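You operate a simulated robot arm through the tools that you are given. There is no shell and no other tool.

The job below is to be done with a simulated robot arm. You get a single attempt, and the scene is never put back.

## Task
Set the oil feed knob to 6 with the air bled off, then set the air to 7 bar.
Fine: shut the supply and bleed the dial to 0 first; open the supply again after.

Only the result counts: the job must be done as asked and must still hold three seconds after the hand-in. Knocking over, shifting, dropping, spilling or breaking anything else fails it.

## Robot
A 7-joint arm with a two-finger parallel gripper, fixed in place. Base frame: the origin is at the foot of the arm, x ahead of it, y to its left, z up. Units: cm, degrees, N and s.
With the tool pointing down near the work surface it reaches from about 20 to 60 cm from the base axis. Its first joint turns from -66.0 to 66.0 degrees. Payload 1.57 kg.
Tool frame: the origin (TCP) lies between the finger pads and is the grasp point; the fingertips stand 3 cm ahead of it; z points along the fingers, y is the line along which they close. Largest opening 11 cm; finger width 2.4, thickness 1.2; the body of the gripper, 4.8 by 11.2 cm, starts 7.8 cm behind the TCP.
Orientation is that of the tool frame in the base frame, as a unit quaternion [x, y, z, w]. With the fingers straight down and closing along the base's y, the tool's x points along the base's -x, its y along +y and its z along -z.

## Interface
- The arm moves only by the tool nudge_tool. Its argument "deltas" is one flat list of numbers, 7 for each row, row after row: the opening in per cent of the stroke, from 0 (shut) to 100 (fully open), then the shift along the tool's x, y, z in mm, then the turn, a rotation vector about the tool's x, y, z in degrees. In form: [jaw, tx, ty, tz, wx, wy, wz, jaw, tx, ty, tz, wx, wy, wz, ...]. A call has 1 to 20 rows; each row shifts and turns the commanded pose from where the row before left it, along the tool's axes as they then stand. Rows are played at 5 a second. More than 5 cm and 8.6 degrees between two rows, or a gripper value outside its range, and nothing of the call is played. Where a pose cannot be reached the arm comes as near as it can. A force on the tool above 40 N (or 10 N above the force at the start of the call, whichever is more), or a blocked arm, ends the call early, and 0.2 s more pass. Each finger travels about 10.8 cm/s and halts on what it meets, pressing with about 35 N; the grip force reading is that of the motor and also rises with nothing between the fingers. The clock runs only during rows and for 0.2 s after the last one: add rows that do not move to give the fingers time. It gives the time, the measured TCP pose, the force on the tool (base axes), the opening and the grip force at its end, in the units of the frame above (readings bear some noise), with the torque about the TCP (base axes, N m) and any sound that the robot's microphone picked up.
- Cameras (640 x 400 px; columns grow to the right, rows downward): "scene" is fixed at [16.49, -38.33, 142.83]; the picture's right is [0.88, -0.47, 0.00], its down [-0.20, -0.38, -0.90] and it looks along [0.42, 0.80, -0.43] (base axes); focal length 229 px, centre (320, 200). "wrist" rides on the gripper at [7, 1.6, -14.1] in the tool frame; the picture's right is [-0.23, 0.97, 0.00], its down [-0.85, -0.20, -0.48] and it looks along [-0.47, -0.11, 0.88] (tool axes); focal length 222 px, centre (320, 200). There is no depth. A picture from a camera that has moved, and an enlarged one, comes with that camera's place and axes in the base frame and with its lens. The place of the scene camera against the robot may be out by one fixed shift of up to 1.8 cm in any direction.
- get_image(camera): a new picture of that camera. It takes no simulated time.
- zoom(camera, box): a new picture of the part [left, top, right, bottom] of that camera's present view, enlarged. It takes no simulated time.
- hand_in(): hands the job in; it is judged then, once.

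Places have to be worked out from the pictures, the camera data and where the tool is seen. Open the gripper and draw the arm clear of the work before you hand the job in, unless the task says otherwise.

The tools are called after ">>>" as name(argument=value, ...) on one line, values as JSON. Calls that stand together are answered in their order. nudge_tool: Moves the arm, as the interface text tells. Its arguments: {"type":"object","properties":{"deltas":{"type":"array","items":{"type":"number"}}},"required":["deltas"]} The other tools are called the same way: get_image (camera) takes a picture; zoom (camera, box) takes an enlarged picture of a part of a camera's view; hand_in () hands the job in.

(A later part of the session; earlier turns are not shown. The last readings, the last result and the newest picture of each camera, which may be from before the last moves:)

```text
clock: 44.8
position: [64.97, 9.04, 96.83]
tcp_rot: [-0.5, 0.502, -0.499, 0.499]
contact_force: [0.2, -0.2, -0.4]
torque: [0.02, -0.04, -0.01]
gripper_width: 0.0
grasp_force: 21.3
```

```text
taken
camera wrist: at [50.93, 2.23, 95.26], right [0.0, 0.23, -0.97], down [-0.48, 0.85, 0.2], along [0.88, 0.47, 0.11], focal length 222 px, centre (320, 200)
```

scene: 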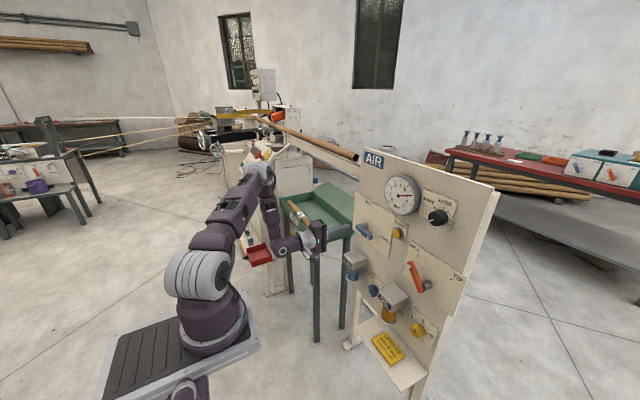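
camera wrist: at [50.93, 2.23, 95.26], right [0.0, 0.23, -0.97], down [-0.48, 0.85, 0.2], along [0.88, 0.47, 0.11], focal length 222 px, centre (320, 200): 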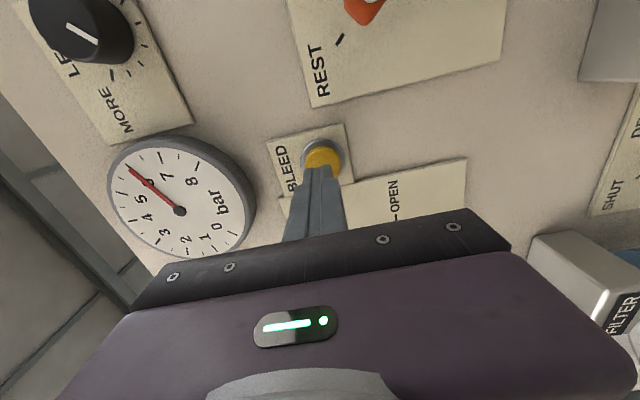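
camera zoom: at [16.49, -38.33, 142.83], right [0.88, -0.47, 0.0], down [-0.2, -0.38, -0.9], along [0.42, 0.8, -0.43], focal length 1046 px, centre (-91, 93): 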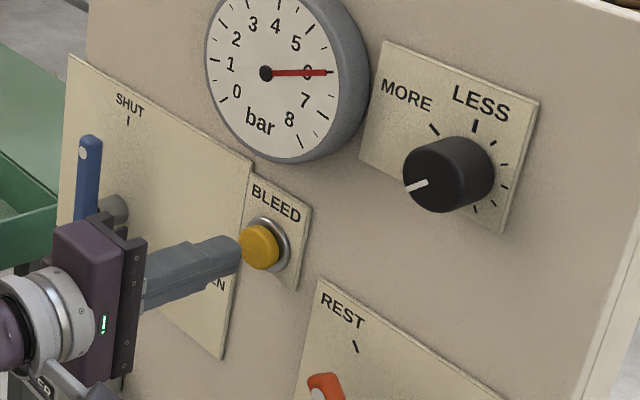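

Aligned, with the tips a little short of the button. I creep forward 2 mm per row.

>>> nudge_tool(deltas=[0, 0, 0, 2, 0, 0, 0, 0, 0, 0, 2, 0, 0, 0, 0, 0, 0, 2, 0, 0, 0, 0, 0, 0, 2, 0, 0, 0, 0, 0, 0, 2, 0, 0, 0, 0, 0, 0, 2, 0, 0, 0, 0, 0, 0, 0, 0, 0, 0])

>>> zoom(camera="scene", box=[340, 180, 480, 267])

```text
clock: 46.4
position: [66.33, 8.91, 96.89]
tcp_rot: [-0.501, 0.501, -0.499, 0.499]
contact_force: [0.6, 1.1, -0.6]
torque: [-0.02, -0.02, -0.01]
gripper_width: 0.0
grasp_force: 21.0
```

```text
4.57 times, centred on (410, 224) of scene
camera zoom: at [16.49, -38.33, 142.83], right [0.88, -0.47, 0.0], down [-0.2, -0.38, -0.9], along [0.42, 0.8, -0.43], focal length 1046 px, centre (-91, 93)
```

zoom: 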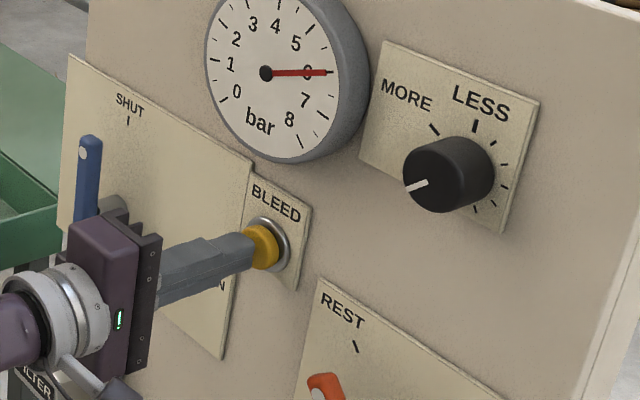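

Almost touching the cap, no force yet. I continue creeping in.

>>> nudge_tool(deltas=[0, 0, 0, 2, 0, 0, 0, 0, 0, 0, 2, 0, 0, 0, 0, 0, 0, 2, 0, 0, 0, 0, 0, 0, 2, 0, 0, 0, 0, 0, 0, 0, 0, 0, 0])

>>> zoom(camera="scene", box=[340, 180, 480, 267])

```text
clock: 47.6
position: [67.07, 9.12, 96.99]
tcp_rot: [-0.5, 0.501, -0.499, 0.5]
contact_force: [-0.6, 1.4, -1.0]
torque: [-0.01, 0.03, 0.03]
gripper_width: 0.02
grasp_force: 21.5
```

```text
4.57 times, centred on (410, 224) of scene
camera zoom: at [16.49, -38.33, 142.83], right [0.88, -0.47, 0.0], down [-0.2, -0.38, -0.9], along [0.42, 0.8, -0.43], focal length 1046 px, centre (-91, 93)
```

zoom: 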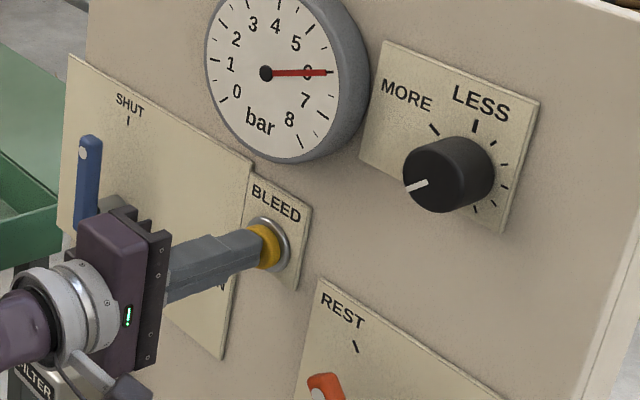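

No force reading yet and the gauge still at 6. I press on in 2 mm steps.

>>> nudge_tool(deltas=[0, 0, 0, 2, 0, 0, 0, 0, 0, 0, 2, 0, 0, 0, 0, 0, 0, 2, 0, 0, 0, 0, 0, 0, 0, 0, 0, 0])

>>> zoom(camera="scene", box=[340, 180, 480, 267])

```text
clock: 48.6
position: [67.53, 9.0, 96.88]
tcp_rot: [-0.501, 0.501, -0.499, 0.499]
contact_force: [-16.3, 0.1, 4.6]
torque: [-0.01, -0.21, 0.0]
gripper_width: 0.0
grasp_force: 21.4
heard: click
```

```text
4.57 times, centred on (410, 224) of scene
camera zoom: at [16.43, -38.33, 142.83], right [0.88, -0.47, 0.0], down [-0.2, -0.38, -0.9], along [0.42, 0.8, -0.43], focal length 1046 px, centre (-91, 93)
```

zoom: 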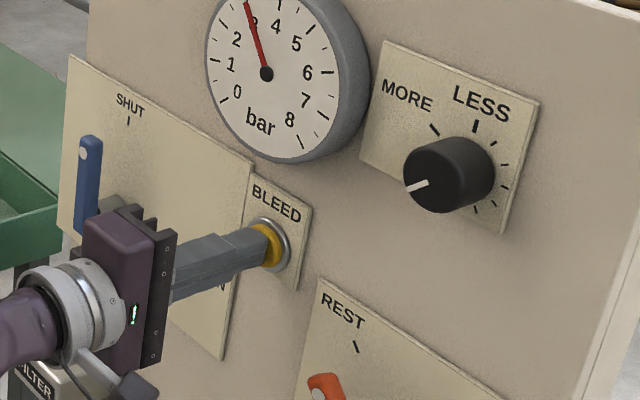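

A click was heard, 16 N on the button, and the gauge is falling (now about 3). I hold here with rows that do not move.

>>> nudge_tool(deltas=[0, 0, 0, 0, 0, 0, 0, 0, 0, 0, 0, 0, 0, 0, 0, 0, 0, 0, 0, 0, 0, 0, 0, 0, 0, 0, 0, 0, 0, 0, 0, 0, 0, 0, 0, 0, 0, 0, 0, 0, 0, 0, 0, 0, 0, 0, 0, 0, 0, 0, 0, 0, 0, 0, 0, 0])

>>> zoom(camera="scene", box=[340, 180, 480, 267])

```text
clock: 50.4
position: [67.68, 8.96, 96.86]
tcp_rot: [-0.5, 0.502, -0.499, 0.499]
contact_force: [-16.7, -0.9, 4.0]
torque: [0.01, -0.08, -0.01]
gripper_width: 0.0
grasp_force: 21.7
```

```text
4.57 times, centred on (410, 224) of scene
camera zoom: at [16.44, -38.34, 142.83], right [0.88, -0.47, 0.0], down [-0.2, -0.38, -0.9], along [0.42, 0.8, -0.43], focal length 1046 px, centre (-91, 93)
```

zoom: 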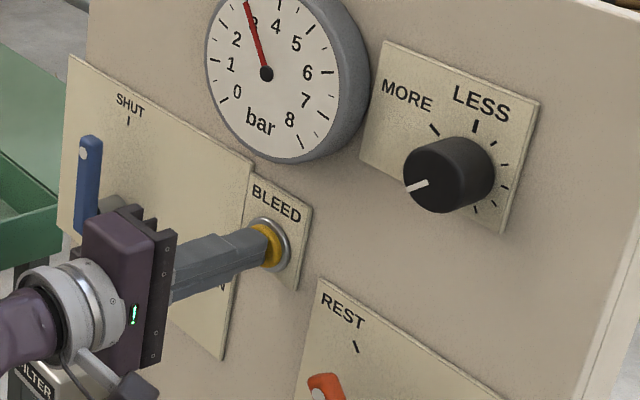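

The needle stopped near 3 with the button held, so one press lets off only a part. I release and look at the gauge again.

>>> nudge_tool(deltas=[0, 0, 0, -4, 0, 0, 0, 0, 0, 0, -4, 0, 0, 0, 0, 0, 0, -4, 0, 0, 0, 0, 0, 0, -3, 0, 0, 0, 0, 0, 0, 0, 0, 0, 0, 0, 0, 0, 0, 0, 0, 0])

>>> zoom(camera="scene", box=[340, 180, 480, 267])

```text
clock: 51.8
position: [66.11, 8.87, 96.83]
tcp_rot: [-0.501, 0.502, -0.499, 0.499]
contact_force: [0.6, 0.0, -0.1]
torque: [0.01, -0.03, -0.02]
gripper_width: 0.01
grasp_force: 20.9
```

```text
4.57 times, centred on (410, 224) of scene
camera zoom: at [16.49, -38.33, 142.83], right [0.88, -0.47, 0.0], down [-0.2, -0.38, -0.9], along [0.42, 0.8, -0.43], focal length 1046 px, centre (-91, 93)
```

zoom: 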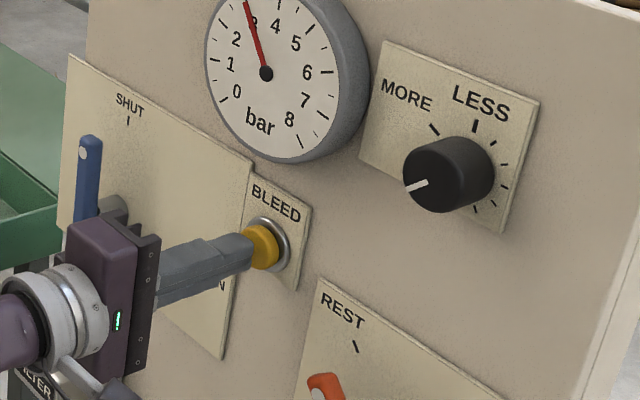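

The gauge stays at 3 with the button out again, so supply is shut and each press vents some. I press a second time.

>>> nudge_tool(deltas=[0, 0, 0, 4, 0, 0, 0, 0, 0, 0, 4, 0, 0, 0, 0, 0, 0, 4, 0, 0, 0, 0, 0, 0, 3, 0, 0, 0, 0, 0, 0, 1, 0, 0, 0, 0, 0, 0, 0, 0, 0, 0, 0, 0, 0, 0, 0, 0, 0])

>>> zoom(camera="scene", box=[340, 180, 480, 267])

```text
clock: 53.4
position: [67.73, 9.11, 96.74]
tcp_rot: [-0.5, 0.501, -0.498, 0.5]
contact_force: [-28.8, 6.0, 0.5]
torque: [0.03, -0.04, 0.16]
gripper_width: 0.0
grasp_force: 21.6
heard: click
```

```text
4.57 times, centred on (410, 224) of scene
camera zoom: at [16.41, -38.32, 142.84], right [0.88, -0.47, 0.0], down [-0.2, -0.38, -0.9], along [0.42, 0.8, -0.43], focal length 1046 px, centre (-91, 93)
```

zoom: 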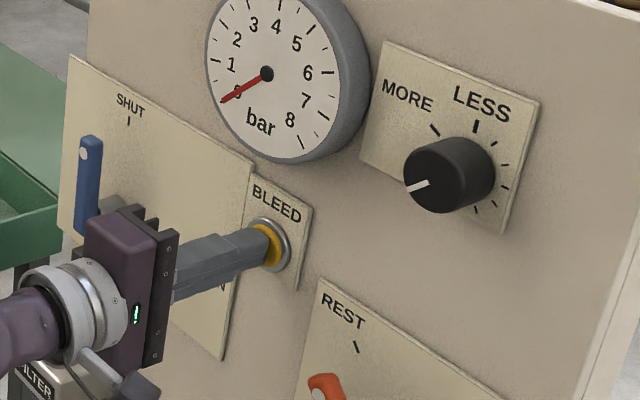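

The needle now points at 0. I release the button and check the dial closely.

>>> nudge_tool(deltas=[0, 0, 0, -4, 0, 0, 0, 0, 0, 0, -6, 0, 0, 0, 0, 0, 0, -10, 0, 0, 0, 0, 0, 0, -15, 0, 0, 0, 0, 0, 0, -15, 0, 0, 0, 0, 0, 0, 0, 0, 0, 0])

>>> zoom(camera="scene", box=[375, 170, 431, 205])

>>> get_image(camera="wrist")

```text
clock: 54.8
position: [62.84, 9.05, 96.81]
tcp_rot: [-0.501, 0.502, -0.499, 0.499]
contact_force: [-0.4, 0.3, 0.5]
torque: [-0.04, 0.01, -0.01]
gripper_width: 0.01
grasp_force: 21.3
```

```text
11.43 times, centred on (403, 188) of scene
camera zoom: at [16.49, -38.33, 142.83], right [0.88, -0.47, 0.0], down [-0.2, -0.38, -0.9], along [0.42, 0.8, -0.43], focal length 2614 px, centre (-629, 343)
```

zoom: 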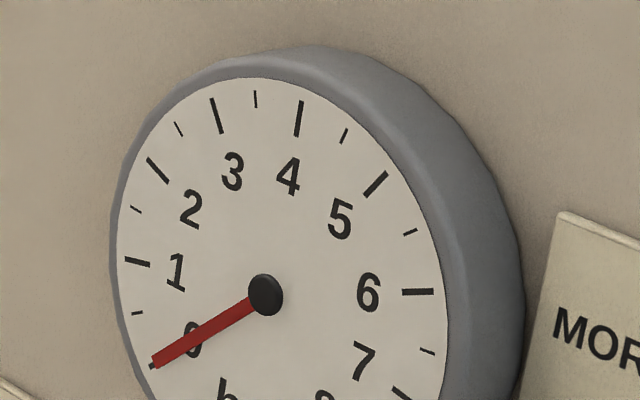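

```text
taken
camera wrist: at [48.75, 2.16, 95.29], right [0.0, 0.23, -0.97], down [-0.48, 0.85, 0.2], along [0.88, 0.47, 0.11], focal length 222 px, centre (320, 200)
```

wrist: 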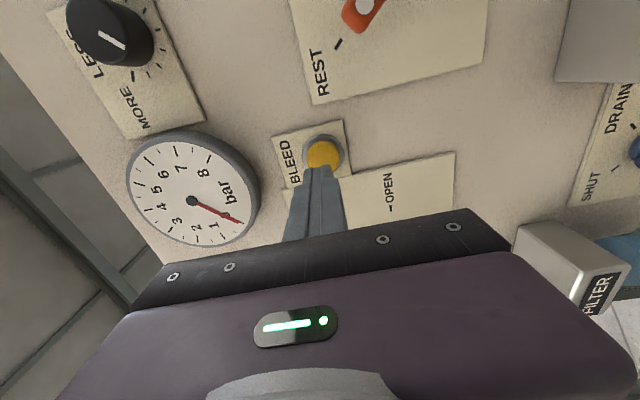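

The dial sits on 0 and stays. Now to the oil feed knob (roughly y≈−8, z≈65): I draw back to x≈55 and move right and down in stages, clear of the orange lever and OIL bowl.

>>> nudge_tool(deltas=[0, 0, 0, -20, 0, 0, 0, 0, 0, 0, -20, 0, 0, 0, 0, 0, 0, -20, 0, 0, 0, 0, 0, 0, -20, 0, 0, 0, 0, 14, 10, 0, 0, 0, 0, 0, 14, 14, 0, 0, 0, 0, 0, 14, 14, 0, 0, 0, 0, 0, 14, 14, 0, 0, 0, 0, 0, 14, 14, 0, 0, 0, 0, 0, 14, 14, 0, 0, 0, 0, 0, 14, 14, 0, 0, 0, 0, 0, 14, 14, 0, 0, 0, 0, 0, 14, 14, 0, 0, 0, 0, 0, 14, 14, 0, 0, 0, 0, 0, 14, 14, 0, 0, 0, 0, 0, 14, 14, 0, 0, 0, 0, 0, 0, 0, 0, 0, 0, 0])

>>> get_image(camera="wrist")

>>> get_image(camera="scene")

```text
clock: 58.4
position: [54.44, -7.69, 80.42]
tcp_rot: [-0.5, 0.501, -0.499, 0.5]
contact_force: [-0.4, -0.5, 0.5]
torque: [-0.01, 0.01, 0.01]
gripper_width: 0.01
grasp_force: 21.0
```

```text
taken
camera wrist: at [40.33, -14.52, 78.91], right [0.0, 0.23, -0.97], down [-0.48, 0.85, 0.2], along [0.88, 0.47, 0.11], focal length 222 px, centre (320, 200)
```

wrist: 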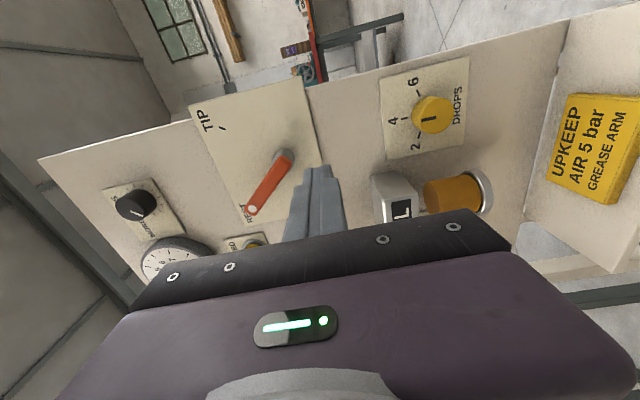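

```text
taken
```

scene: 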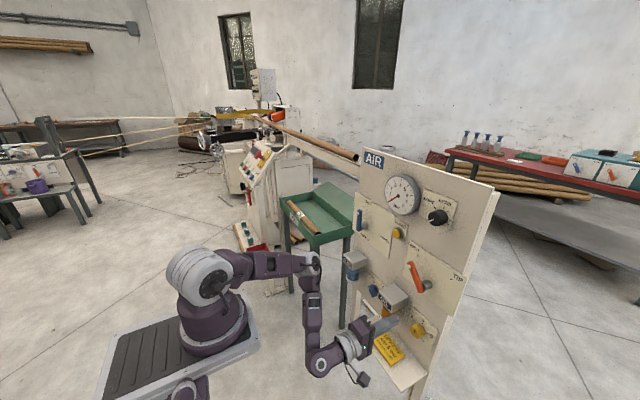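

Reach is fine here and the oil feed knob (2‑4‑6 DROPS) is in view. I enlarge it to read its mark.

>>> zoom(camera="wrist", box=[370, 50, 482, 170])

>>> zoom(camera="scene", box=[380, 290, 460, 350])

```text
3.33 times, centred on (426, 110) of wrist
camera zoom: at [40.33, -14.52, 78.91], right [0.0, 0.23, -0.97], down [-0.48, 0.85, 0.2], along [0.88, 0.47, 0.11], focal length 740 px, centre (-33, 500)
```

zoom: 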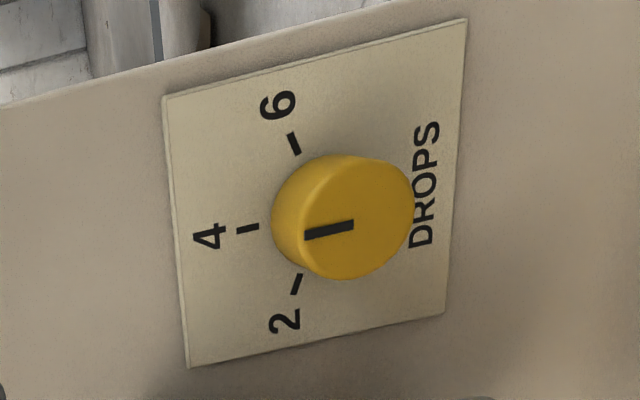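

```text
6.67 times, centred on (420, 320) of scene
camera zoom: at [16.49, -38.34, 142.83], right [0.88, -0.47, 0.0], down [-0.2, -0.38, -0.9], along [0.42, 0.8, -0.43], focal length 1525 px, centre (-347, -600)
```

zoom: 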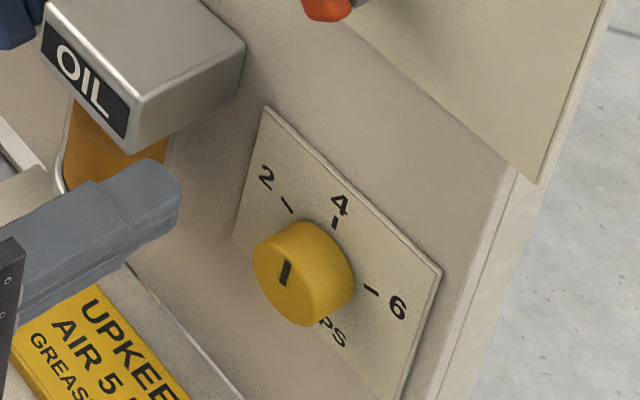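

The knob's mark points at 4 (straight up); its axis works out at about (y −7.15, z 66.1), with 2 and 6 at ∓70°, so 6 needs a 70° clockwise turn. I open the fingers to about 7 cm and go down level with the knob at x≈54.

>>> nudge_tool(deltas=[65, 0, 14, 0, 0, 0, 0, 65, 0, 14, 0, 0, 0, 0, 65, 0, 14, 0, 0, 0, 0, 65, 0, 14, 0, 0, 0, 0, 65, 0, 14, 0, 0, 0, 0, 65, 0, 14, 0, 0, 0, 0, 65, 0, 14, 0, 0, 0, 0, 65, 0, 14, 0, 0, 0, 0, 65, -2.7, 14, 0, 0, 0, 0, 65, -2.7, 17, 0, 0, 0, 0, 65, 0, 0, 0, 0, 0, 0])

>>> get_image(camera="wrist")

>>> get_image(camera="scene")

```text
clock: 60.8
position: [55.19, -7.65, 69.84]
tcp_rot: [0.501, -0.5, 0.499, -0.5]
contact_force: [-0.4, -0.4, 0.2]
torque: [-0.03, 0.05, 0.01]
gripper_width: 7.16
grasp_force: 0.1
out of reach, approached as far as the arm can: row 6, 8, 9, 10
```

```text
taken
camera wrist: at [41.07, -14.64, 68.18], right [0.0, 0.23, -0.97], down [-0.48, 0.85, 0.2], along [0.88, 0.47, 0.11], focal length 222 px, centre (320, 200)
```

wrist: 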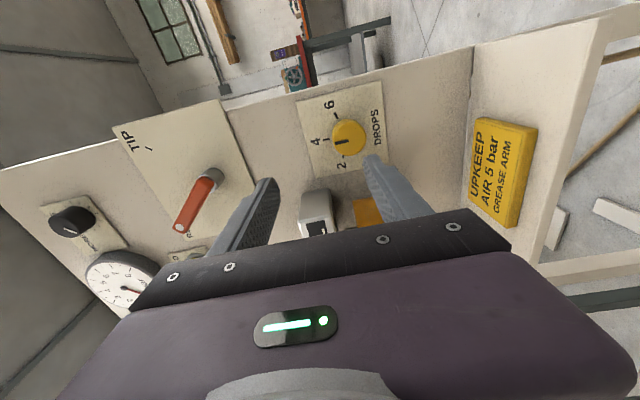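

```text
taken
```

scene: 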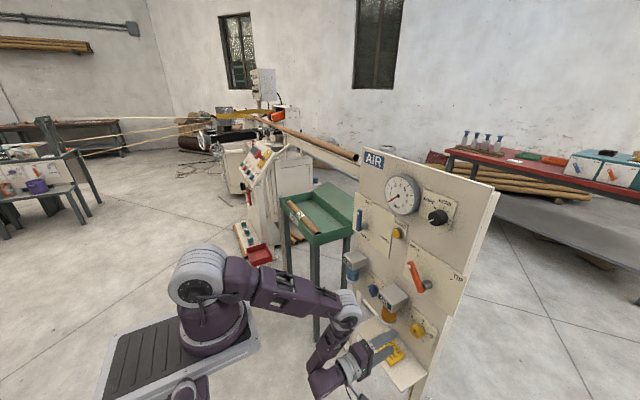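

The arm runs out of reach just below z=70 at x≈55. I move forward to x≈60 (tips still short of the knob) and try lowering there.

>>> nudge_tool(deltas=[65, 0, 0, 12, 0, 0, 0, 65, 0, 0, 12, 0, 0, 0, 65, 0, 0, 12, 0, 0, 0, 65, 0, 0, 12, 0, 0, 0, 65, -1, 10, 0, 0, 0, 0, 65, -2, 10, 0, 0, 0, 0, 65, -2, 10, 0, 0, 0, 0, 65, 0, 7, 0, 0, 0, 0, 65, 0, 0, 0, 0, 0, 0])

>>> get_image(camera="wrist")

>>> get_image(camera="scene")

```text
clock: 62.8
position: [60.15, -7.62, 68.68]
tcp_rot: [-0.501, 0.501, -0.499, 0.5]
contact_force: [-0.1, 0.9, 0.3]
torque: [0.0, -0.01, -0.03]
gripper_width: 7.17
grasp_force: 0.1
out of reach, approached as far as the arm can: row 6, 7, 8
```

```text
taken
camera wrist: at [46.05, -14.47, 67.17], right [0.0, 0.23, -0.97], down [-0.48, 0.85, 0.2], along [0.88, 0.47, 0.11], focal length 222 px, centre (320, 200)
```

wrist: 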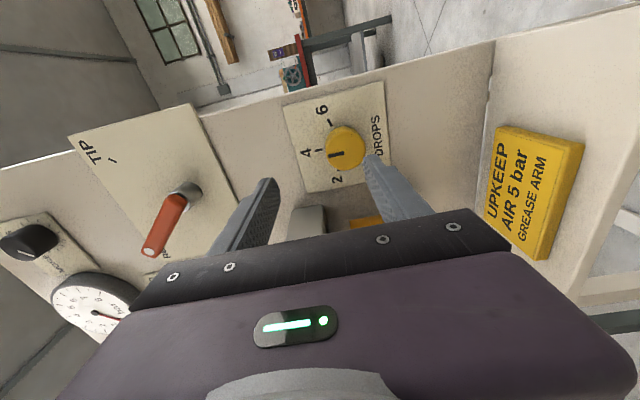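

```text
taken
```

scene: 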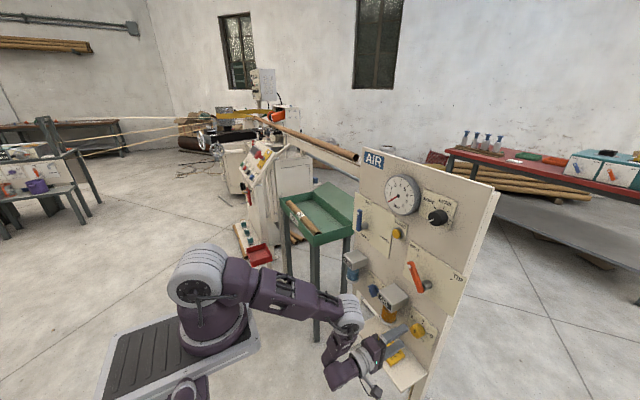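

It gets lower further forward but still stops at z≈68.7. I'll yaw the tool slightly right (harmless for fingers above and below the knob) to free the wrist; first I measure the knob again in close-up.

>>> zoom(camera="wrist", box=[270, 70, 414, 206])

>>> zoom(camera="scene", box=[340, 280, 460, 355])

```text
2.94 times, centred on (342, 138) of wrist
camera zoom: at [46.05, -14.47, 67.17], right [0.0, 0.23, -0.97], down [-0.48, 0.85, 0.2], along [0.88, 0.47, 0.11], focal length 653 px, centre (255, 382)
```

zoom: 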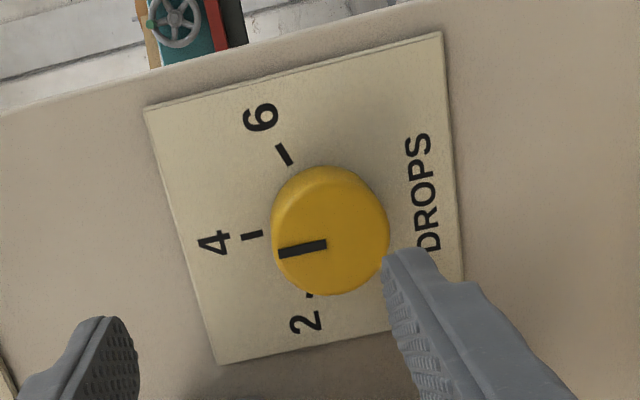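

```text
5.33 times, centred on (400, 318) of scene
camera zoom: at [16.49, -38.33, 142.83], right [0.88, -0.47, 0.0], down [-0.2, -0.38, -0.9], along [0.42, 0.8, -0.43], focal length 1220 px, centre (-107, -427)
```

zoom: 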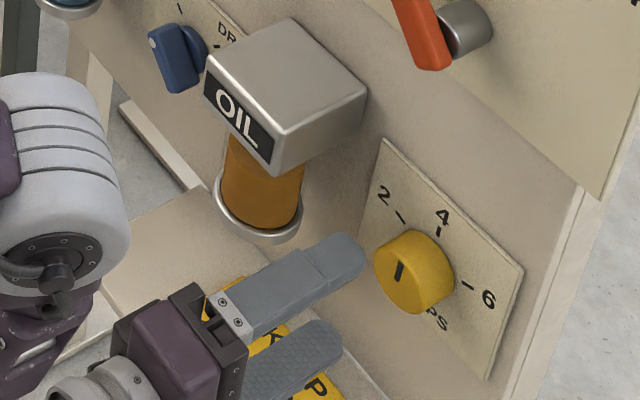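

The knob's front centre is at (69.2, −7.12, 66.0), panel face x≈72. I yaw the tool 15° to the right, shift left to suit, and then lower to z≈66.

>>> nudge_tool(deltas=[65, -5, 0, 0, 0, 7.5, 0, 65, -5, 0, 0, 0, 7.5, 0, 65, -10, 0, 0, 0, 0, 0, 65, -11, 0, 0.5, 0, 0, 0, 65, 0, 9, 0, 0, 0, 0, 65, 0, 9, 0, 0, 0, 0, 65, 0, 8.3, 0, 0, 0, 0, 65, 0, 0, 0, 0, 0, 0])

>>> get_image(camera="wrist")

>>> get_image(camera="scene")

```text
clock: 64.6
position: [60.88, -4.68, 69.27]
tcp_rot: [-0.431, 0.562, -0.56, 0.429]
contact_force: [0.9, 0.4, 0.2]
torque: [0.02, -0.02, 0.01]
gripper_width: 7.17
grasp_force: 0.0
out of reach, approached as far as the arm can: row 2, 5, 6, 7
```

```text
taken
camera wrist: at [45.44, -7.78, 67.62], right [0.06, 0.22, -0.97], down [-0.24, 0.95, 0.2], along [0.97, 0.22, 0.11], focal length 222 px, centre (320, 200)
```

wrist: 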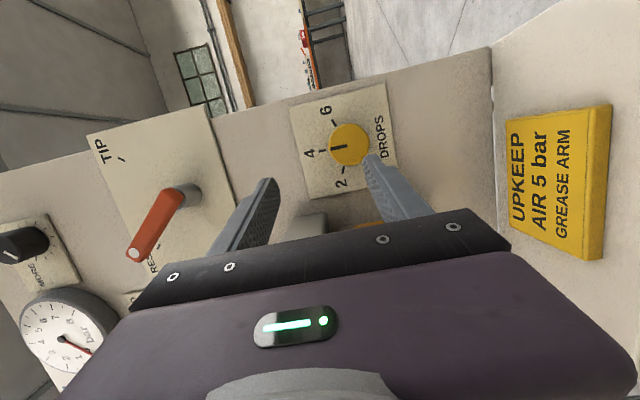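

```text
taken
```

scene: 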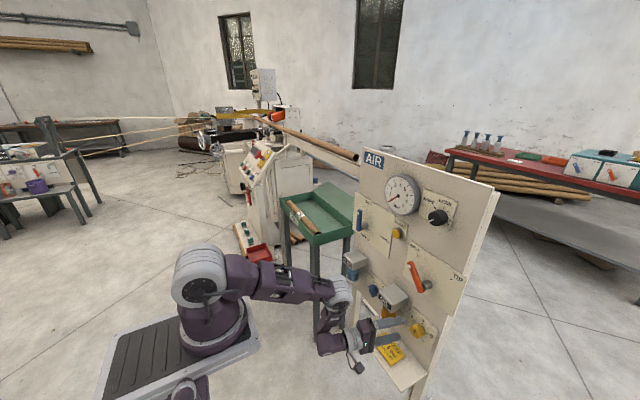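

It is not the yaw: the arm seems at its lowest with a level tool, so I'll pitch the tool down a little and grip the knob from the sides instead. I undo the yaw, rise 3 cm and roll the tool −90° (camera on top), clear of everything.

>>> nudge_tool(deltas=[65, 8, -10, -5, 0, -7.5, 0, 65, 8, -10, -5, 0, -7.5, 0, 65, 9, -10, -5, 0, 0, 0, 65, 0, 0, 0, 0, 0, -8.2, 65, 0, 0, 0, 0, 0, -8.2, 65, 0, 0, 0, 0, 0, -8.2, 65, 0, 0, 0, 0, 0, -8.2, 65, 0, 0, 0, 0, 0, -8.2, 65, 0, 0, 0, 0, 0, -8.2, 65, 0, 0, 0, 0, 0, 0])

>>> get_image(camera="scene")

```text
clock: 66.8
position: [59.13, -7.06, 72.04]
tcp_rot: [0.664, -0.247, 0.662, -0.246]
contact_force: [-0.2, 1.0, -0.4]
torque: [0.02, 0.0, 0.0]
gripper_width: 7.15
grasp_force: 0.1
```

```text
taken
```

scene: 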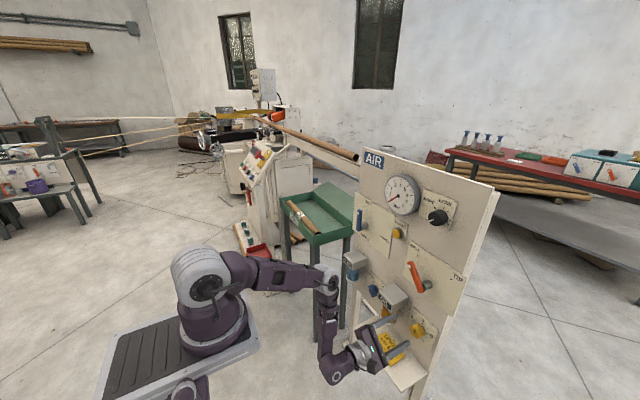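

Half rolled without limits. I continue rolling towards −125° in total, so the later 70° turn stays centred around a sideways grip.

>>> nudge_tool(deltas=[65, 0, 0, 0, 0, 0, -8.42, 65, 0, 0, 0, 0, 0, -8.42, 65, 0, 0, 0, 0, 0, -8.42, 65, 0, 0, 0, 0, 0, -8.42, 65, 0, 0, 0, 0, 0, -8.42, 65, 0, 0, 0, 0, 0, -8.42, 65, 0, 0, 0, 0, 0, -8.42, 65, 0, 0, 0, 0, 0, -8.42, 65, 0, 0, 0, 0, 0, -8.42, 65, 0, 0, 0, 0, 0, 0])

>>> get_image(camera="wrist")

```text
clock: 69.0
position: [59.29, -6.63, 77.98]
tcp_rot: [0.676, 0.212, 0.673, 0.212]
contact_force: [0.1, -0.4, -0.4]
torque: [-0.01, 0.01, 0.0]
gripper_width: 7.14
grasp_force: 0.0
out of reach, approached as far as the arm can: row 7, 8, 9
```

```text
taken
camera wrist: at [45.38, -3.86, 84.79], right [0.0, -0.93, 0.37], down [-0.48, -0.33, -0.81], along [0.88, -0.18, -0.45], focal length 222 px, centre (320, 200)
```

wrist: 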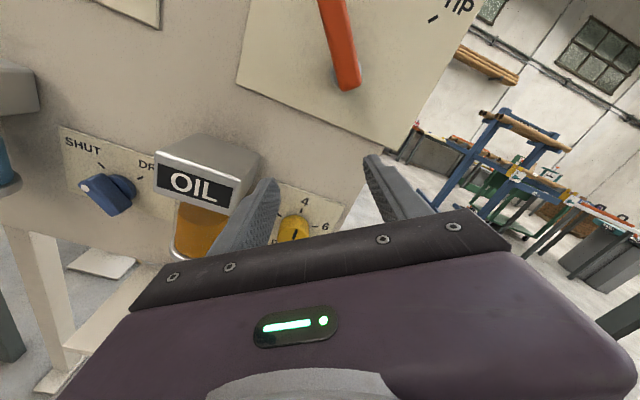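

Rolling this way is limited near −100°, so I go the other way round: roll +170° back past the start (there should be ample room on that side), staying at z≈78, x≈59.

>>> nudge_tool(deltas=[55, 0, 0, 0, 0, 0, 8.5, 55, 0, 0, 0, 0, 0, 8.5, 55, 0, 0, 0, 0, 0, 8.5, 55, 0, 0, 0, 0, 0, 8.5, 55, 0, 0, 0, 0, 0, 8.5, 55, 0, 0, 0, 0, 0, 8.5, 55, 0, 0, 0, 0, 0, 8.5, 55, 0, 0, 0, 0, 0, 8.5, 55, 0, 0, 0, 0, 0, 8.5, 55, 0, 0, 0, 0, 0, 8.5, 55, 0, 0, 0, 0, 0, 8.5, 55, 0, 0, 0, 0, 0, 8.5, 55, 0, 0, 0, 0, 0, 8.5, 55, 0, 0, 0, 0, 0, 8.5, 55, 0, 0, 0, 0, 0, 8.5, 55, 0, 0, 0, 0, 0, 8.5, 55, 0, 0, 0, 0, 0, 8.5, 55, 0, 0, 0, 0, 0, 8.5, 55, 0, 0, 0, 0, 0, 8.5, 55, 0, 0, 0, 0, 0, 8.5])

>>> get_image(camera="scene")

>>> get_image(camera="wrist")

```text
clock: 73.2
position: [59.46, -6.65, 78.06]
tcp_rot: [-0.27, 0.655, -0.268, 0.653]
contact_force: [-0.5, -0.6, 0.0]
torque: [0.01, -0.02, -0.01]
gripper_width: 6.07
grasp_force: 0.2
```

```text
taken
```

scene: 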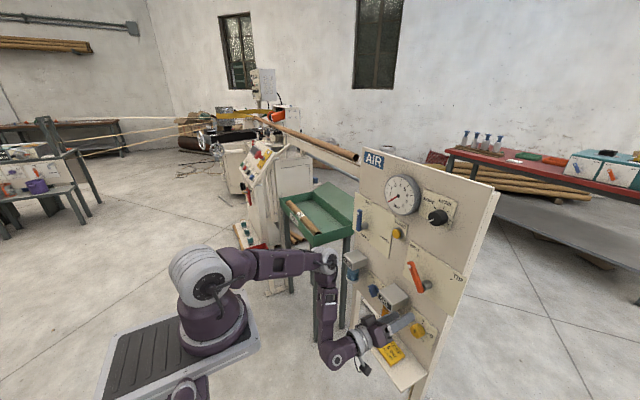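

```text
taken
camera wrist: at [45.26, -10.29, 71.97], right [0.0, 0.85, -0.52], down [-0.48, 0.46, 0.75], along [0.88, 0.25, 0.4], focal length 222 px, centre (320, 200)
```

wrist: 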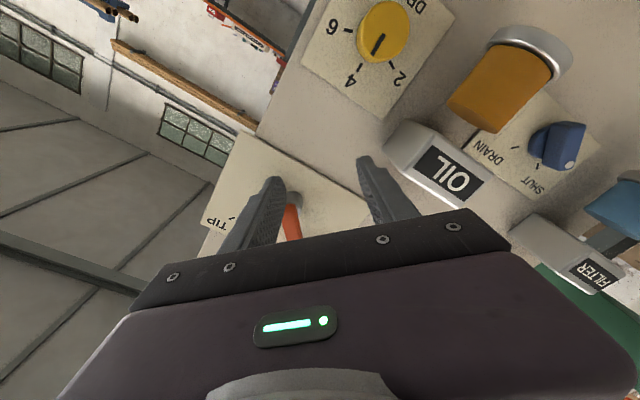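

Rolled to +45°, no limits. Now I pitch the tool 9° down, roll to +55°, and move to the approach line of the knob (x≈61, y≈−7.15, z≈67.5).

>>> nudge_tool(deltas=[55, 0, 0, 0, -3.18, 3.18, 5, 55, 0, 0, 0, -2.89, 3.45, 5, 55, 10.75, 6.8, 3.95, 0, 0, 0, 55, 10.75, 6.8, 3.95, 0, 0, 0, 55, 10.75, 6.8, 3.95, 0, 0, 0, 55, 10.75, 6.8, 3.95, 0, 0, 0, 55, 10.75, 6.8, 3.95, 0, 0, 0, 55, 10.75, 6.8, 3.95, 0, 0, 0, 55, 10.75, 6.8, 3.95, 0, 0, 0, 55, 10.75, 6.8, 3.95, 0, 0, 0, 55, 0, 0, 0, 0, 0, 0])

>>> get_image(camera="wrist")

>>> get_image(camera="scene")

```text
clock: 75.6
position: [60.93, -7.25, 67.48]
tcp_rot: [-0.23, 0.726, -0.191, 0.619]
contact_force: [0.1, 0.1, -0.9]
torque: [-0.01, -0.01, 0.0]
gripper_width: 6.03
grasp_force: 0.1
```

```text
taken
camera wrist: at [46.04, -9.91, 63.18], right [-0.07, 0.93, -0.37], down [-0.34, 0.32, 0.88], along [0.94, 0.18, 0.3], focal length 222 px, centre (320, 200)
```

wrist: 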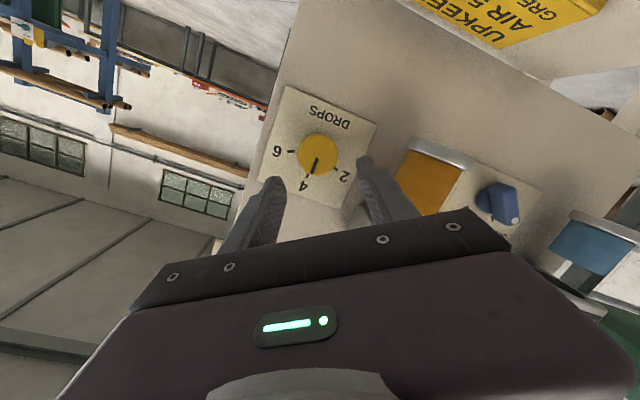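

```text
taken
```

scene: 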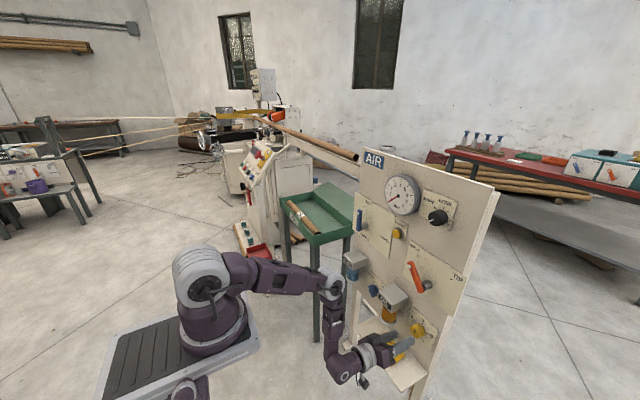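

All reached; the knob sits centred between the fingers. I zoom in to check the alignment before advancing.

>>> zoom(camera="wrist", box=[240, 90, 400, 190])

>>> zoom(camera="scene", box=[350, 300, 450, 362])

```text
4.00 times, centred on (320, 140) of wrist
camera zoom: at [46.04, -9.91, 63.18], right [-0.07, 0.93, -0.37], down [-0.34, 0.32, 0.88], along [0.94, 0.18, 0.3], focal length 888 px, centre (320, 440)
```

zoom: 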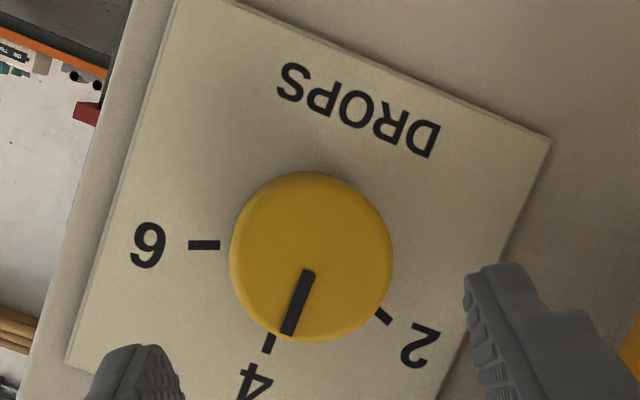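

```text
6.40 times, centred on (400, 331) of scene
camera zoom: at [16.49, -38.33, 142.83], right [0.88, -0.47, 0.0], down [-0.2, -0.38, -0.9], along [0.42, 0.8, -0.43], focal length 1464 px, centre (-192, -638)
```

zoom: 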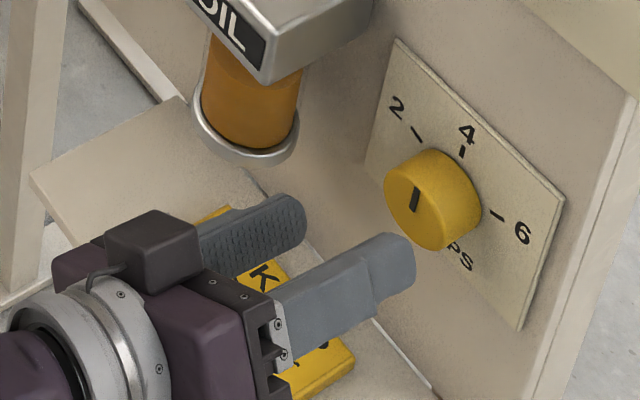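

The knob is within 2–4 mm of the finger centre line. I apply a small correction and advance 5 cm along the tool axis, then check again.

>>> nudge_tool(deltas=[55, 1, -0.5, 10, 0, 0, 0, 55, 1, -0.5, 10, 0, 0, 0, 55, 0, 0, 10, 0, 0, 0, 55, 0, 0, 10, 0, 0, 0, 55, 0, 0, 10, 0, 0, 0, 55, 0, 0, 0, 0, 0, 0])

>>> get_image(camera="wrist")

>>> zoom(camera="scene", box=[360, 290, 460, 352])

```text
clock: 77.0
position: [65.93, -7.24, 66.52]
tcp_rot: [-0.231, 0.725, -0.192, 0.619]
contact_force: [0.5, 0.7, -0.2]
torque: [-0.04, 0.01, -0.02]
gripper_width: 6.04
grasp_force: 0.1
```

```text
taken
camera wrist: at [50.94, -9.98, 62.2], right [-0.07, 0.93, -0.37], down [-0.34, 0.32, 0.88], along [0.94, 0.18, 0.3], focal length 222 px, centre (320, 200)
```

wrist: 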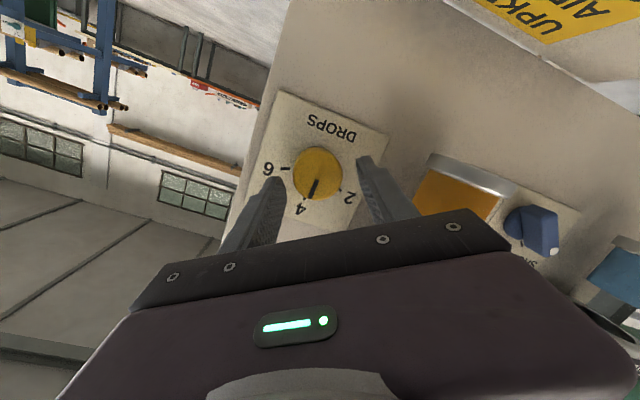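

```text
6.40 times, centred on (410, 321) of scene
camera zoom: at [16.49, -38.33, 142.83], right [0.88, -0.47, 0.0], down [-0.2, -0.38, -0.9], along [0.42, 0.8, -0.43], focal length 1464 px, centre (-256, -574)
```

zoom: 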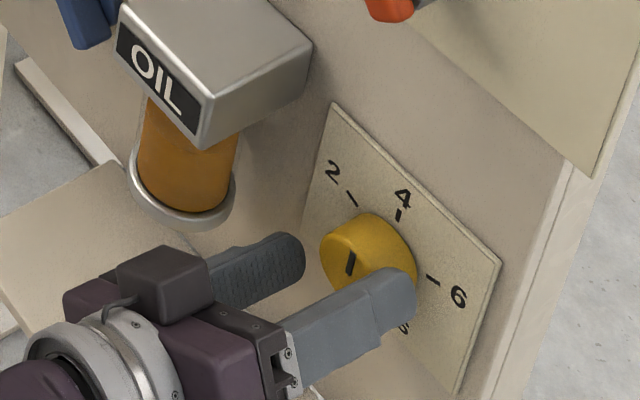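

Nearly there. I zoom in to judge the gaps on both sides of the knob.

>>> zoom(camera="wrist", box=[240, 110, 400, 210])

```text
4.00 times, centred on (320, 160) of wrist
camera zoom: at [50.94, -9.98, 62.2], right [-0.07, 0.93, -0.37], down [-0.34, 0.32, 0.88], along [0.94, 0.18, 0.3], focal length 888 px, centre (320, 360)
```

zoom: 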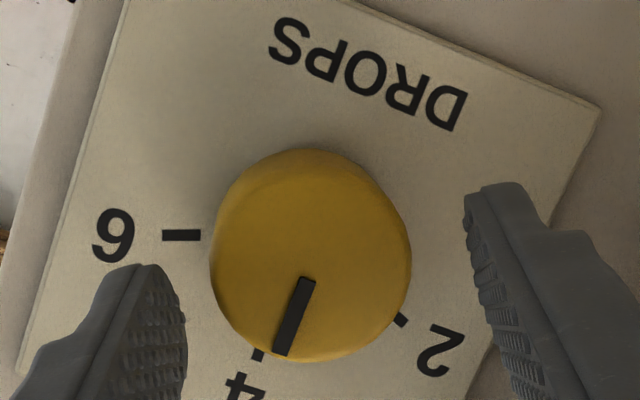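

The knob lies 2.5 mm towards the left finger; I correct that and advance 19 mm slowly, so the pads overlap the knob with the tips still short of the plate.

>>> nudge_tool(deltas=[55, 0, -1, 5, 0, 0, 0, 55, 0, -1, 5, 0, 0, 0, 55, 0, 0, 5, 0, 0, 0, 55, 0, 0, 4, 0, 0, 0, 55, 0, 0, 0, 0, 0, 0])

>>> zoom(camera="wrist", box=[240, 130, 400, 230])

>>> zoom(camera="scene", box=[360, 290, 460, 352])

```text
clock: 78.2
position: [67.83, -7.44, 66.4]
tcp_rot: [-0.231, 0.726, -0.192, 0.619]
contact_force: [-0.6, 0.6, -0.4]
torque: [-0.02, 0.01, -0.05]
gripper_width: 6.05
grasp_force: 0.0
```

```text
4.00 times, centred on (320, 180) of wrist
camera zoom: at [52.86, -10.1, 62.06], right [-0.07, 0.93, -0.37], down [-0.34, 0.32, 0.88], along [0.94, 0.18, 0.3], focal length 888 px, centre (320, 280)
```

zoom: 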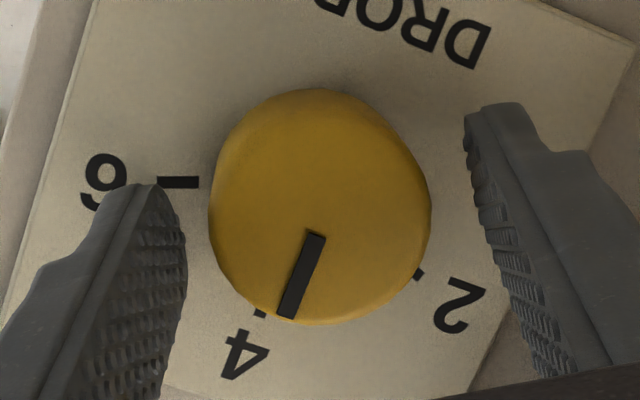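

```text
6.40 times, centred on (410, 321) of scene
camera zoom: at [16.49, -38.33, 142.83], right [0.88, -0.47, 0.0], down [-0.2, -0.38, -0.9], along [0.42, 0.8, -0.43], focal length 1464 px, centre (-256, -574)
```

zoom: 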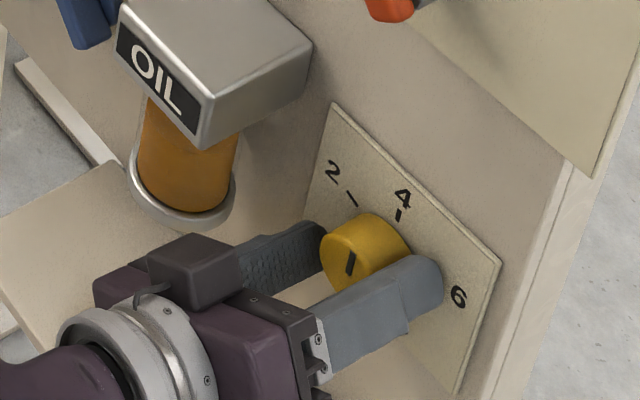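

The fingers straddle the knob evenly. I close them on it.

>>> nudge_tool(deltas=[45, 0, 0, 0, 0, 0, 0, 38, 0, 0, 0, 0, 0, 0, 30, 0, 0, 0, 0, 0, 0, 20, 0, 0, 0, 0, 0, 0, 20, 0, 0, 0, 0, 0, 0])

>>> zoom(camera="wrist", box=[240, 130, 400, 230])

```text
clock: 79.4
position: [67.84, -7.46, 66.32]
tcp_rot: [-0.229, 0.726, -0.193, 0.62]
contact_force: [1.0, -2.8, 0.8]
torque: [0.01, -0.59, -1.06]
gripper_width: 4.37
grasp_force: 45.0
```

```text
4.00 times, centred on (320, 180) of wrist
camera zoom: at [52.86, -10.12, 62.07], right [-0.06, 0.93, -0.36], down [-0.34, 0.32, 0.88], along [0.94, 0.18, 0.3], focal length 888 px, centre (320, 280)
```

zoom: 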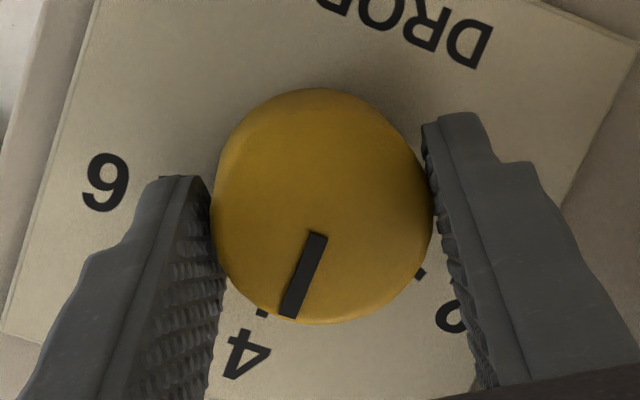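

A firm grip at 4.4 cm. I turn the tool 35° clockwise about its axis and check that the mark follows.

>>> nudge_tool(deltas=[20, 0, 0, 0, 0, 0, 5, 20, 0, 0, 0, 0, 0, 5, 20, 0, 0, 0, 0, 0, 5, 20, 0, 0, 0, 0, 0, 5, 20, 0, 0, 0, 0, 0, 5, 20, 0, 0, 0, 0, 0, 5, 20, 0, 0, 0, 0, 0, 5, 20, 0, 0, 0, 0, 0, 0])

>>> zoom(camera="wrist", box=[240, 130, 400, 230])

>>> zoom(camera="scene", box=[360, 290, 460, 352])

```text
clock: 81.2
position: [67.86, -7.5, 66.35]
tcp_rot: [0.0, 0.762, 0.003, 0.648]
contact_force: [14.7, -18.0, 3.2]
torque: [-0.03, 0.43, -1.16]
gripper_width: 4.11
grasp_force: 45.2
```

```text
4.00 times, centred on (320, 180) of wrist
camera zoom: at [52.78, -5.82, 61.73], right [0.03, 0.97, 0.23], down [-0.34, -0.2, 0.92], along [0.94, -0.11, 0.32], focal length 888 px, centre (320, 280)
```

zoom: 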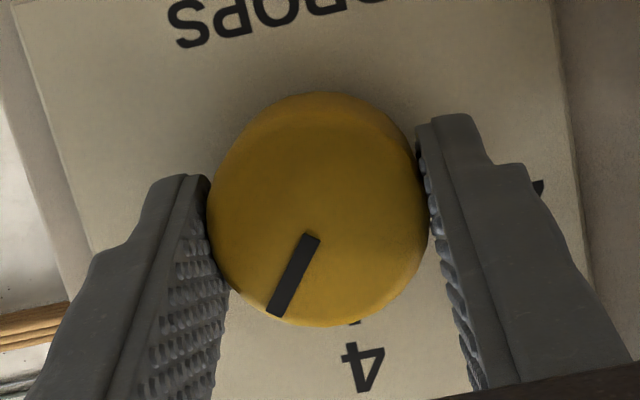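

```text
6.40 times, centred on (410, 321) of scene
camera zoom: at [16.52, -38.36, 142.82], right [0.88, -0.47, 0.0], down [-0.2, -0.38, -0.9], along [0.42, 0.8, -0.43], focal length 1464 px, centre (-256, -574)
```

zoom: 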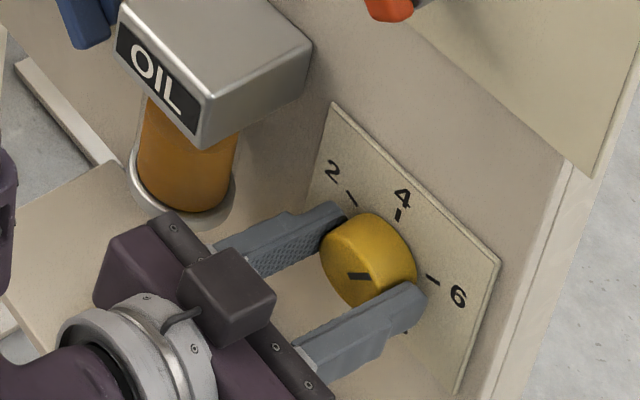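

The mark has followed half way (closing width 4.1 cm). Side force is −18 N in y, so I ease 1.5 mm that way while turning the remaining 35° in two parts.

>>> nudge_tool(deltas=[20, 0, -1.5, 0, 0, 0, 0, 20, 0, 0, 0, 0, 0, 5, 20, 0, 0, 0, 0, 0, 5, 20, 0, 0, 0, 0, 0, 5, 20, 0, 0, 0, 0, 0, 5, 20, 0, 0, 0, 0, 0, 0])

>>> zoom(camera="wrist", box=[240, 130, 400, 230])

>>> zoom(camera="scene", box=[385, 305, 445, 345])

```text
clock: 82.6
position: [67.82, -7.46, 66.16]
tcp_rot: [0.131, 0.75, 0.116, 0.637]
contact_force: [13.4, -12.7, -6.1]
torque: [-0.01, -0.31, 0.87]
gripper_width: 4.14
grasp_force: 44.4
```

```text
4.00 times, centred on (320, 180) of wrist
camera zoom: at [52.9, -3.56, 62.64], right [0.08, 0.84, 0.54], down [-0.35, -0.49, 0.8], along [0.93, -0.26, 0.25], focal length 888 px, centre (320, 280)
```

zoom: 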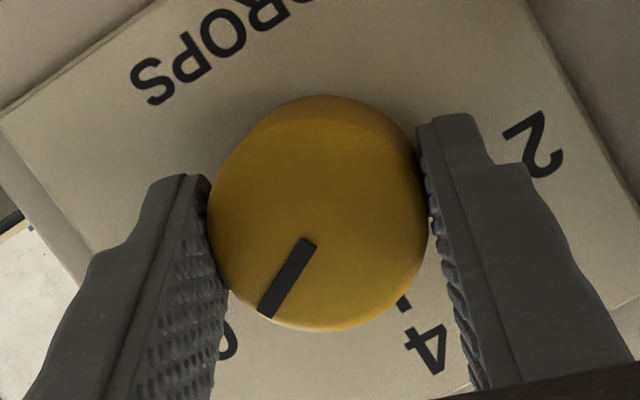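

```text
10.00 times, centred on (415, 325) of scene
camera zoom: at [16.53, -38.36, 142.82], right [0.88, -0.47, 0.0], down [-0.2, -0.38, -0.9], along [0.42, 0.8, -0.43], focal length 2288 px, centre (-630, -1050)
```

zoom: 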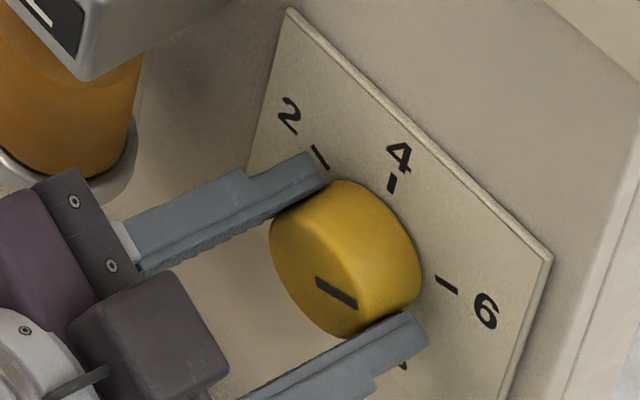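

The mark now stands at about 64° (by the scene view) against the 70° tick. I turn 5° more and check closely.

>>> nudge_tool(deltas=[20, 0, 0, 0, 0, 0, 2.5, 20, 0, 0, 0, 0, 0, 2.5, 20, 0, 0, 0, 0, 0, 0])

>>> zoom(camera="wrist", box=[240, 130, 400, 230])

>>> zoom(camera="scene", box=[400, 315, 440, 340])

```text
clock: 83.4
position: [67.83, -7.42, 66.28]
tcp_rot: [0.164, 0.744, 0.143, 0.631]
contact_force: [24.2, -10.5, -17.6]
torque: [-0.01, 0.29, 1.09]
gripper_width: 4.15
grasp_force: 44.9
```

```text
4.00 times, centred on (320, 180) of wrist
camera zoom: at [52.92, -3.06, 63.03], right [0.1, 0.78, 0.61], down [-0.36, -0.55, 0.76], along [0.93, -0.29, 0.23], focal length 888 px, centre (320, 280)
```

zoom: 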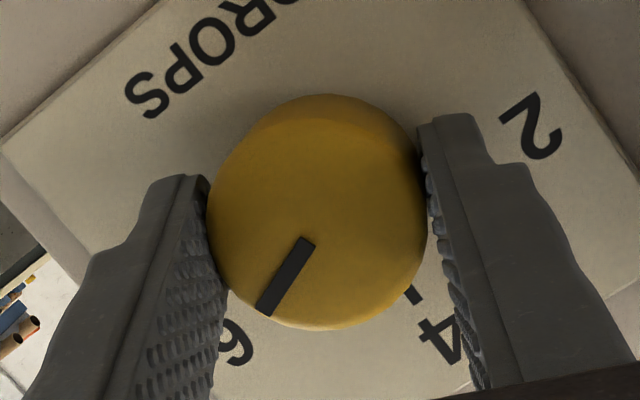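

```text
16.00 times, centred on (420, 328) of scene
camera zoom: at [16.58, -38.36, 142.81], right [0.88, -0.47, 0.0], down [-0.2, -0.38, -0.9], along [0.42, 0.8, -0.43], focal length 3660 px, centre (-1280, -1840)
```

zoom: 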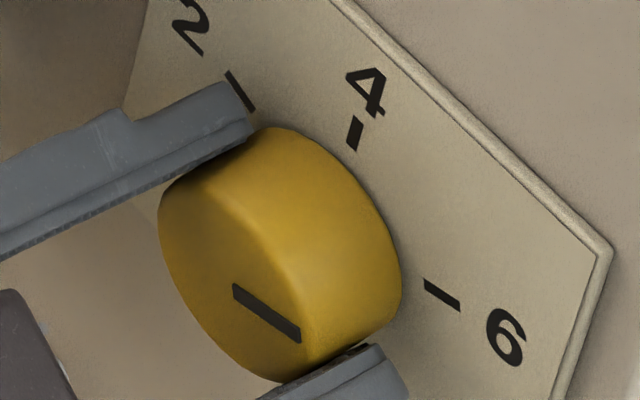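

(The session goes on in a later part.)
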